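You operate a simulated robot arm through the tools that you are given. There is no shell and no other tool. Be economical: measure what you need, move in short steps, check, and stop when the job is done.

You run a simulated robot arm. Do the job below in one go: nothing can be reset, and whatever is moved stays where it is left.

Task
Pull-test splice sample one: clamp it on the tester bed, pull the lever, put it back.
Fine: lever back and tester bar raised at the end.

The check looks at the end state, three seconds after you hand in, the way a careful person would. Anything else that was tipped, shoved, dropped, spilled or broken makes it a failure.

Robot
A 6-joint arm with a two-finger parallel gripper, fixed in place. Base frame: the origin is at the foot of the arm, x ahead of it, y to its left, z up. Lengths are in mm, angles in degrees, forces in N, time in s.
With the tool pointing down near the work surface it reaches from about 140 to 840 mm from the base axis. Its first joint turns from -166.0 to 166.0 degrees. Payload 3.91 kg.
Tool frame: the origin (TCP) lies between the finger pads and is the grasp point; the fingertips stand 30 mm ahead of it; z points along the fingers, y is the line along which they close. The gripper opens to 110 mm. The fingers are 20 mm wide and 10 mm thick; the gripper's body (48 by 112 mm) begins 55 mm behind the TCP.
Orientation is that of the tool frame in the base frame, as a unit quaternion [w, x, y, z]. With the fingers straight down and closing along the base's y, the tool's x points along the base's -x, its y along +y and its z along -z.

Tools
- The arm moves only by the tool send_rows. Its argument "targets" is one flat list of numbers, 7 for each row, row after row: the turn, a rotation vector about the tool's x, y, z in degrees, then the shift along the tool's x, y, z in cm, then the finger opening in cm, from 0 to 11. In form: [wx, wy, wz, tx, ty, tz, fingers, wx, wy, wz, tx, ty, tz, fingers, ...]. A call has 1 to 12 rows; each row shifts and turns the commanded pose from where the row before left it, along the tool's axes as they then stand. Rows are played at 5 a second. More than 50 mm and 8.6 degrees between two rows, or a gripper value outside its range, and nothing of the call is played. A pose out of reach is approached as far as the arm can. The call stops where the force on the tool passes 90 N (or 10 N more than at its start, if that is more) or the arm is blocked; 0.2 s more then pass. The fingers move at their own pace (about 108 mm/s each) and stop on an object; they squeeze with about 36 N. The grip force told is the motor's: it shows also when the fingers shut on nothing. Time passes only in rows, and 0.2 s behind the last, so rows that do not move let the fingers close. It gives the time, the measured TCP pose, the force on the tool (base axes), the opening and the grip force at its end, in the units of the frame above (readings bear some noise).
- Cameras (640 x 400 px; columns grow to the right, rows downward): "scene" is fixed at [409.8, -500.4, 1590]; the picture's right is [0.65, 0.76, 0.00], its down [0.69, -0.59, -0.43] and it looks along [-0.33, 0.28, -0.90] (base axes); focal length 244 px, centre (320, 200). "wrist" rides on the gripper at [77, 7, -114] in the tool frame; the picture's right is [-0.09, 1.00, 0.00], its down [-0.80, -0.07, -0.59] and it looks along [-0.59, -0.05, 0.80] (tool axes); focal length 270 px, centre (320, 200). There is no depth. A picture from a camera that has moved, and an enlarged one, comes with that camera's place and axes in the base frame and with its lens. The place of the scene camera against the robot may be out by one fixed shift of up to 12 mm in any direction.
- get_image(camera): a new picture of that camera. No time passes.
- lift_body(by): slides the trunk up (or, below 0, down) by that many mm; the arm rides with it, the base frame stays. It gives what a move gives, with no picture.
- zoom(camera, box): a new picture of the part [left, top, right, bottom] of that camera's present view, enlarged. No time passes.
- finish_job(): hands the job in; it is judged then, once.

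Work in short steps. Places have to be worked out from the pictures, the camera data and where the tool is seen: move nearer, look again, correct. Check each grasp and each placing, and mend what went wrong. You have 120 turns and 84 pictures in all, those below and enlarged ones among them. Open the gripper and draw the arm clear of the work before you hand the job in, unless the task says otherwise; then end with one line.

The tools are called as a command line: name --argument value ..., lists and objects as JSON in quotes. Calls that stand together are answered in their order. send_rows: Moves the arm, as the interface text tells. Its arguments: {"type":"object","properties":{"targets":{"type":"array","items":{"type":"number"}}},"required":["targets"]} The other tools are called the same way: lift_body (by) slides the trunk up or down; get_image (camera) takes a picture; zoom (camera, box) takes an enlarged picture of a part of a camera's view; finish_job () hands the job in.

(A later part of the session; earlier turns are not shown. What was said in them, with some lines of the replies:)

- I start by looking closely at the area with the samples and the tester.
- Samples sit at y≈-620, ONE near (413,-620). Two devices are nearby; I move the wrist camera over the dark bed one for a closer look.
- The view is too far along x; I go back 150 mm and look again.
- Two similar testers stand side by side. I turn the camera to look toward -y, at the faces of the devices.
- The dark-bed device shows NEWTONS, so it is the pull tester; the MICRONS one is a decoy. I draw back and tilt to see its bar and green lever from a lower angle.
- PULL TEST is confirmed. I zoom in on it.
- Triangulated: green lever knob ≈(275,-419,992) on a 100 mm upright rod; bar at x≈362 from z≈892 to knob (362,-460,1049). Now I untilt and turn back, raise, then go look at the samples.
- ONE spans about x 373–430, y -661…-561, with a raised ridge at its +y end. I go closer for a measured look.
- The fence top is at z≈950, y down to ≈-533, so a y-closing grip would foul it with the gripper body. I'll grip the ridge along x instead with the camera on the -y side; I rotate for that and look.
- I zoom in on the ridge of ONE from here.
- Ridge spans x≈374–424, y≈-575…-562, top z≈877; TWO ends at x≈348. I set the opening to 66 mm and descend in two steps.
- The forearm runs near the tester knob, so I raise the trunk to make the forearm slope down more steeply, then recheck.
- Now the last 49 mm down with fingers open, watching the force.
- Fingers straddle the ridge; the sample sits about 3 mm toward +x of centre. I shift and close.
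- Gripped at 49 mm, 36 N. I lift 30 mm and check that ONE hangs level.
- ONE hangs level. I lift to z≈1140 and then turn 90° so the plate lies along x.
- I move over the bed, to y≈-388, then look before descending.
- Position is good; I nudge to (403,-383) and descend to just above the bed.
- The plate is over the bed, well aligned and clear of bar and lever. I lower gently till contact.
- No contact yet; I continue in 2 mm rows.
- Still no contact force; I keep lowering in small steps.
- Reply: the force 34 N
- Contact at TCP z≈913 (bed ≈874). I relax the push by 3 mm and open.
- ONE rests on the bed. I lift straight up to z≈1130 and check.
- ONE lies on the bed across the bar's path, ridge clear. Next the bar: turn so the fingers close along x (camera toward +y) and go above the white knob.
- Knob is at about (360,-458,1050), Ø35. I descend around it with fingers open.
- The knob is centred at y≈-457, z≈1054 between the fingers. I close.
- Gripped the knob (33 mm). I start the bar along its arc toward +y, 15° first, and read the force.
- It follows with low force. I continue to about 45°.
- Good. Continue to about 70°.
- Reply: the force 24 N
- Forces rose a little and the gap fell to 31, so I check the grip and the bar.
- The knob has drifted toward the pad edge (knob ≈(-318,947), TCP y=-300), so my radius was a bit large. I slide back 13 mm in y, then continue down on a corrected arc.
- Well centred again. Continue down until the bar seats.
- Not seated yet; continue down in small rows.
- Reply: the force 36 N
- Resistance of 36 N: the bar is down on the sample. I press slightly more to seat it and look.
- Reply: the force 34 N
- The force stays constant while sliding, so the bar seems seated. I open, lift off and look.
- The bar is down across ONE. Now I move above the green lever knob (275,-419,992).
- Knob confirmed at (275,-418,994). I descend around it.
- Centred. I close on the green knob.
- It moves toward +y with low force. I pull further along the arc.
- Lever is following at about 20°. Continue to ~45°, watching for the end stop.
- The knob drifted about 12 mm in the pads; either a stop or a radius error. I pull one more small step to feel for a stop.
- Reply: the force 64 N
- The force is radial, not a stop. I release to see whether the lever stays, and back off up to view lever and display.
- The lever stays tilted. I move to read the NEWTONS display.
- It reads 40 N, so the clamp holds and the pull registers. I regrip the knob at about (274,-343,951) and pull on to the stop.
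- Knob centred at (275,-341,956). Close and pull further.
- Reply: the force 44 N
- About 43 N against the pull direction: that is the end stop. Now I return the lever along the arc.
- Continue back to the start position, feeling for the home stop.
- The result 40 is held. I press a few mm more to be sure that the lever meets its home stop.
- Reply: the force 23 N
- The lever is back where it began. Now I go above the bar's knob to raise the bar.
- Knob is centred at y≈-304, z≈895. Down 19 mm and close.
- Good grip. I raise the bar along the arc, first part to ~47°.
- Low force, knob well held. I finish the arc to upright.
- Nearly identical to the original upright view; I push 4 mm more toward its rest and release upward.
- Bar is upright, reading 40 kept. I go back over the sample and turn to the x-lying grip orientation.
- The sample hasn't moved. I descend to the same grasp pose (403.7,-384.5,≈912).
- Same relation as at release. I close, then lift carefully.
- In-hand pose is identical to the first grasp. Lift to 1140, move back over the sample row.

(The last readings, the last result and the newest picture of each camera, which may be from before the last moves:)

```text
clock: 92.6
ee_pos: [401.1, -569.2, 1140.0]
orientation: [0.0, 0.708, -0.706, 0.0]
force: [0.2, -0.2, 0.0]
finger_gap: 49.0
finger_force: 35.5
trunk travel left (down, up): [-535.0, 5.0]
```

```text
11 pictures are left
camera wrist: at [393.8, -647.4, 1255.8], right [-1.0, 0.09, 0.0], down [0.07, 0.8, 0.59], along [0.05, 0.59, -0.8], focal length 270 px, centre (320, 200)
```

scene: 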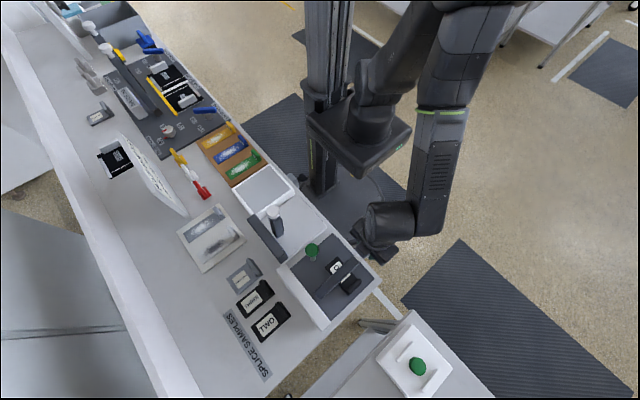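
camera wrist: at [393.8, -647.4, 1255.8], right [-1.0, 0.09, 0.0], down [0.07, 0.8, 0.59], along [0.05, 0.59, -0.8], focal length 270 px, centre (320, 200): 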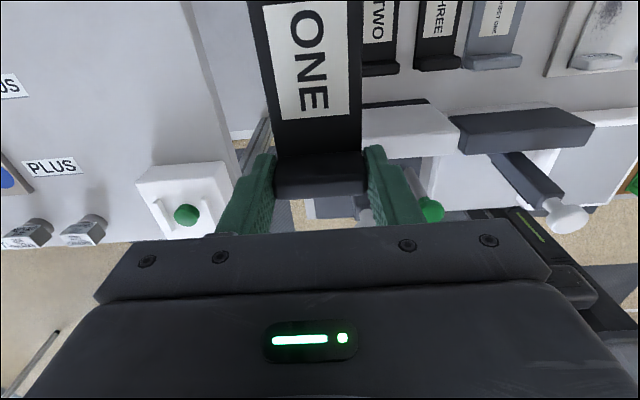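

Descend to z≈918, the height of my earlier check picture, and compare.

send_rows --targets '[0, 0, 0, 0.05, 0, 3.7, 4.5, 0, 0, 0, 0, 0, 3.7, 4.5, 0, 0, 0, 0, 0, 3.7, 4.5, 0, 0, 0, 0, 0, 3.7, 4.5, 0, 0, 0, 0, 0, 3.7, 4.5, 0, 0, 0, 0, 0, 3.7, 4.5, 0, 0, 0, 0, 0, 0, 4.5]'

get_image --camera "wrist"

```text
clock: 94.2
ee_pos: [403.3, -573.6, 919.3]
orientation: [0.0, 0.707, -0.707, 0.0]
force: [0.3, 0.2, -0.6]
finger_gap: 49.4
finger_force: 35.8
trunk travel left (down, up): [-535.0, 5.0]
```

```text
10 pictures are left
camera wrist: at [395.8, -651.0, 1033.3], right [-1.0, 0.09, 0.0], down [0.07, 0.8, 0.59], along [0.05, 0.59, -0.8], focal length 270 px, centre (320, 200)
```

wrist: 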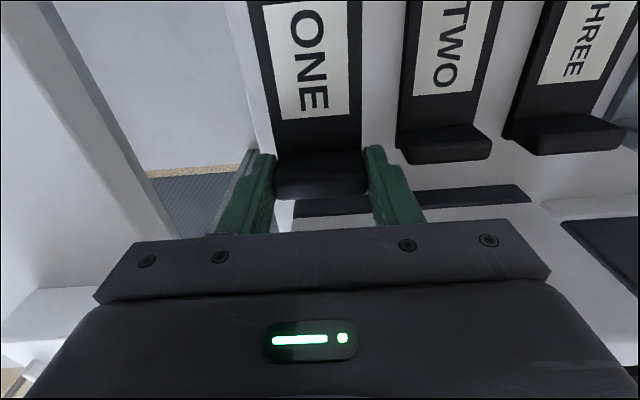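

Against the earlier picture I'm ≈3 mm too far +x and ≈2.5 mm too far -y. I correct and lower to just above the surface.

send_rows --targets '[0, 0, 0, -0.25, 0.3, 0, 4.5, 0, 0, 0, 0, 0, 1.2, 4.5, 0, 0, 0, 0, 0, 1.2, 4.5, 0, 0, 0, 0, 0, 0.3, 4.5, 0, 0, 0, 0, 0, 0, 4.5]'

get_image --camera "wrist"

```text
clock: 95.4
ee_pos: [399.8, -566.4, 891.8]
orientation: [-0.001, 0.707, -0.707, 0.0]
force: [-0.9, -0.1, -0.7]
finger_gap: 49.5
finger_force: 36.0
trunk travel left (down, up): [-535.0, 5.0]
```

```text
9 pictures are left
camera wrist: at [391.8, -645.2, 1006.5], right [-1.0, 0.09, 0.0], down [0.07, 0.8, 0.59], along [0.05, 0.59, -0.8], focal length 270 px, centre (320, 200)
```

wrist: 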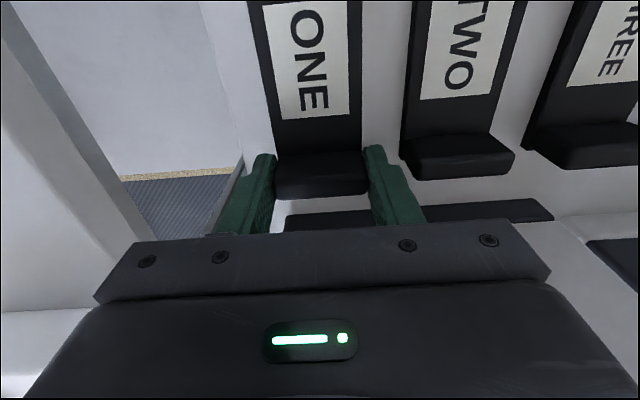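

Now ≈4 mm too far +y; correct that and lower the last few mm to contact.

send_rows --targets '[0, 0, 0, 0.35, 0, 0, 4.5, 0, 0, 0, 0, 0, 0.15, 4.5, 0, 0, 0, 0, 0, 0, 4.5]'

send_rows --targets '[0, 0, 0, 0, 0, 0.15, 4.5, 0, 0, 0, 0, 0, 0, 4.5]'

get_image --camera "wrist"

```text
clock: 96.2
ee_pos: [399.3, -570.1, 889.7]
orientation: [0.0, -0.707, 0.707, 0.0]
force: [-0.3, -0.8, -0.9]
finger_gap: 49.5
finger_force: 36.1
trunk travel left (down, up): [-535.0, 5.0]
```

```text
clock: 96.8
ee_pos: [399.3, -571.2, 888.7]
orientation: [0.0, 0.707, -0.707, 0.0]
force: [-0.1, 0.1, -0.1]
finger_gap: 49.3
finger_force: 35.6
trunk travel left (down, up): [-535.0, 5.0]
```

```text
8 pictures are left
camera wrist: at [391.0, -649.7, 1003.0], right [-1.0, 0.09, 0.0], down [0.07, 0.8, 0.59], along [0.05, 0.59, -0.8], focal length 270 px, centre (320, 200)
```

wrist: 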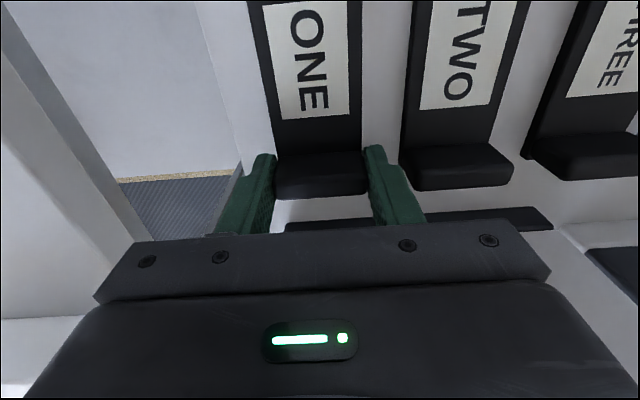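

Within 2 mm; a final nudge (+1.5 x, +1 y) and gentle lowering to touch.

send_rows --targets '[0, 0, 0, -0.1, -0.15, 0, 4.5, 0, 0, 0, 0, 0, 0.1, 4.5, 0, 0, 0, 0, 0, 0, 4.5]'

send_rows --targets '[0, 0, 0, 0, 0, 0.1, 4.5, 0, 0, 0, 0, 0, 0, 4.5]'

```text
clock: 97.6
ee_pos: [402.2, -570.0, 887.0]
orientation: [0.001, -0.707, 0.707, 0.0]
force: [-0.5, 0.0, -1.5]
finger_gap: 49.6
finger_force: 35.8
trunk travel left (down, up): [-535.0, 5.0]
```

```text
clock: 98.2
ee_pos: [400.8, -571.0, 885.5]
orientation: [0.0, 0.707, -0.707, -0.001]
force: [0.9, 0.6, 1.9]
finger_gap: 49.4
finger_force: 36.0
trunk travel left (down, up): [-535.0, 5.0]
```

send_rows --targets '[0, 0, 0, 0, 0, 0.1, 4.5, 0, 0, 0, 0, 0, 0, 4.5]'

```text
clock: 98.8
ee_pos: [399.8, -569.4, 886.7]
orientation: [0.001, 0.707, -0.707, 0.001]
force: [1.8, -1.3, 7.1]
finger_gap: 49.4
finger_force: 36.1
trunk travel left (down, up): [-535.0, 5.0]
```

Touching (7 N). I open to 66 mm and rise straight up, then check.

send_rows --targets '[0, 0, 0, 0, 0, -0.1, 5.2, 0, 0, 0, 0, 0, 0, 6.6, 0, 0, 0, 0, 0, 0, 6.6, 0, 0, 0, 0, 0, -1, 6.6, 0, 0, 0, 0, 0, -3, 6.6, 0, 0, 0, 0, 0, -4, 6.6, 0, 0, 0, 0, 0, -4.5, 6.6, 0, 0, 0, 0, 0, -4.5, 6.6, 0, 0, 0, 0, 0, -4.5, 6.6, 0, 0, 0, 0, 0, -4, 6.6]'

get_image --camera "wrist"

```text
clock: 101.0
ee_pos: [404.6, -569.1, 1144.6]
orientation: [0.001, 0.707, -0.707, 0.0]
force: [0.0, 0.0, 0.0]
finger_gap: 65.9
finger_force: 0.2
trunk travel left (down, up): [-535.0, 5.0]
```

```text
7 pictures are left
camera wrist: at [396.8, -647.5, 1258.6], right [-1.0, 0.09, 0.0], down [0.07, 0.8, 0.59], along [0.05, 0.59, -0.8], focal length 270 px, centre (320, 200)
```

wrist: 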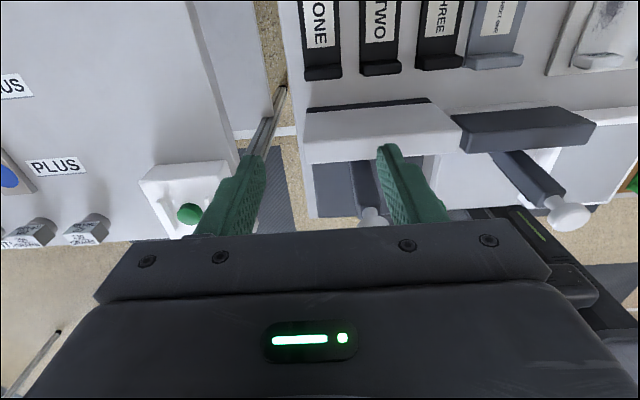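

ONE is back in line beside TWO, bar and decoy stand alike. I draw the arm back and take a scene picture.

send_rows --targets '[0, 0, 0, 0, 0, -4, 6.6, 0, 0, 0, 0, 0, -4, 6.6, 0, 0, 0, -2.8, 2.8, 0, 8, 0, 0, 0, -2.8, 2.8, 0, 9, 0, 0, 0, -2.8, 2.8, 0, 11, 0, 0, 0, -2.8, 2.8, 0, 11, 0, 0, 0, -2.8, 2.8, 0, 11, 0, 0, 0, -2.8, 2.8, 0, 11, 0, 0, 0, -2.8, 2.8, 0, 11, 0, 0, 0, -2.8, 2.8, 0, 11]'

zoom --camera "scene" --box '[200, 160, 400, 400]'

```text
clock: 103.2
ee_pos: [175.1, -344.2, 1222.0]
orientation: [0.0, -0.707, 0.708, 0.0]
force: [0.5, 0.1, 0.1]
finger_gap: 110.1
finger_force: 0.1
trunk travel left (down, up): [-535.0, 5.0]
```

```text
1.67 times, centred on (300, 280) of scene
camera zoom: at [409.8, -500.4, 1590.0], right [0.65, 0.76, 0.0], down [0.69, -0.59, -0.43], along [-0.33, 0.28, -0.9], focal length 406 px, centre (353, 67)
```

zoom: 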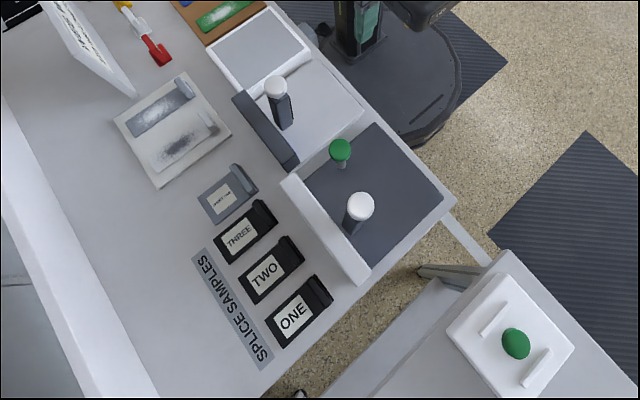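

The scene matches the initial picture: ONE in its place, lever home, bar raised, arm clear. I hand in.

finish_job

```text
The job is handed in.
```

Splice sample ONE was clamped on the tester and pulled to the lever's stop; the display read 40 N. It is now back in its place, the lever is back where it started, and the tester bar is raised.
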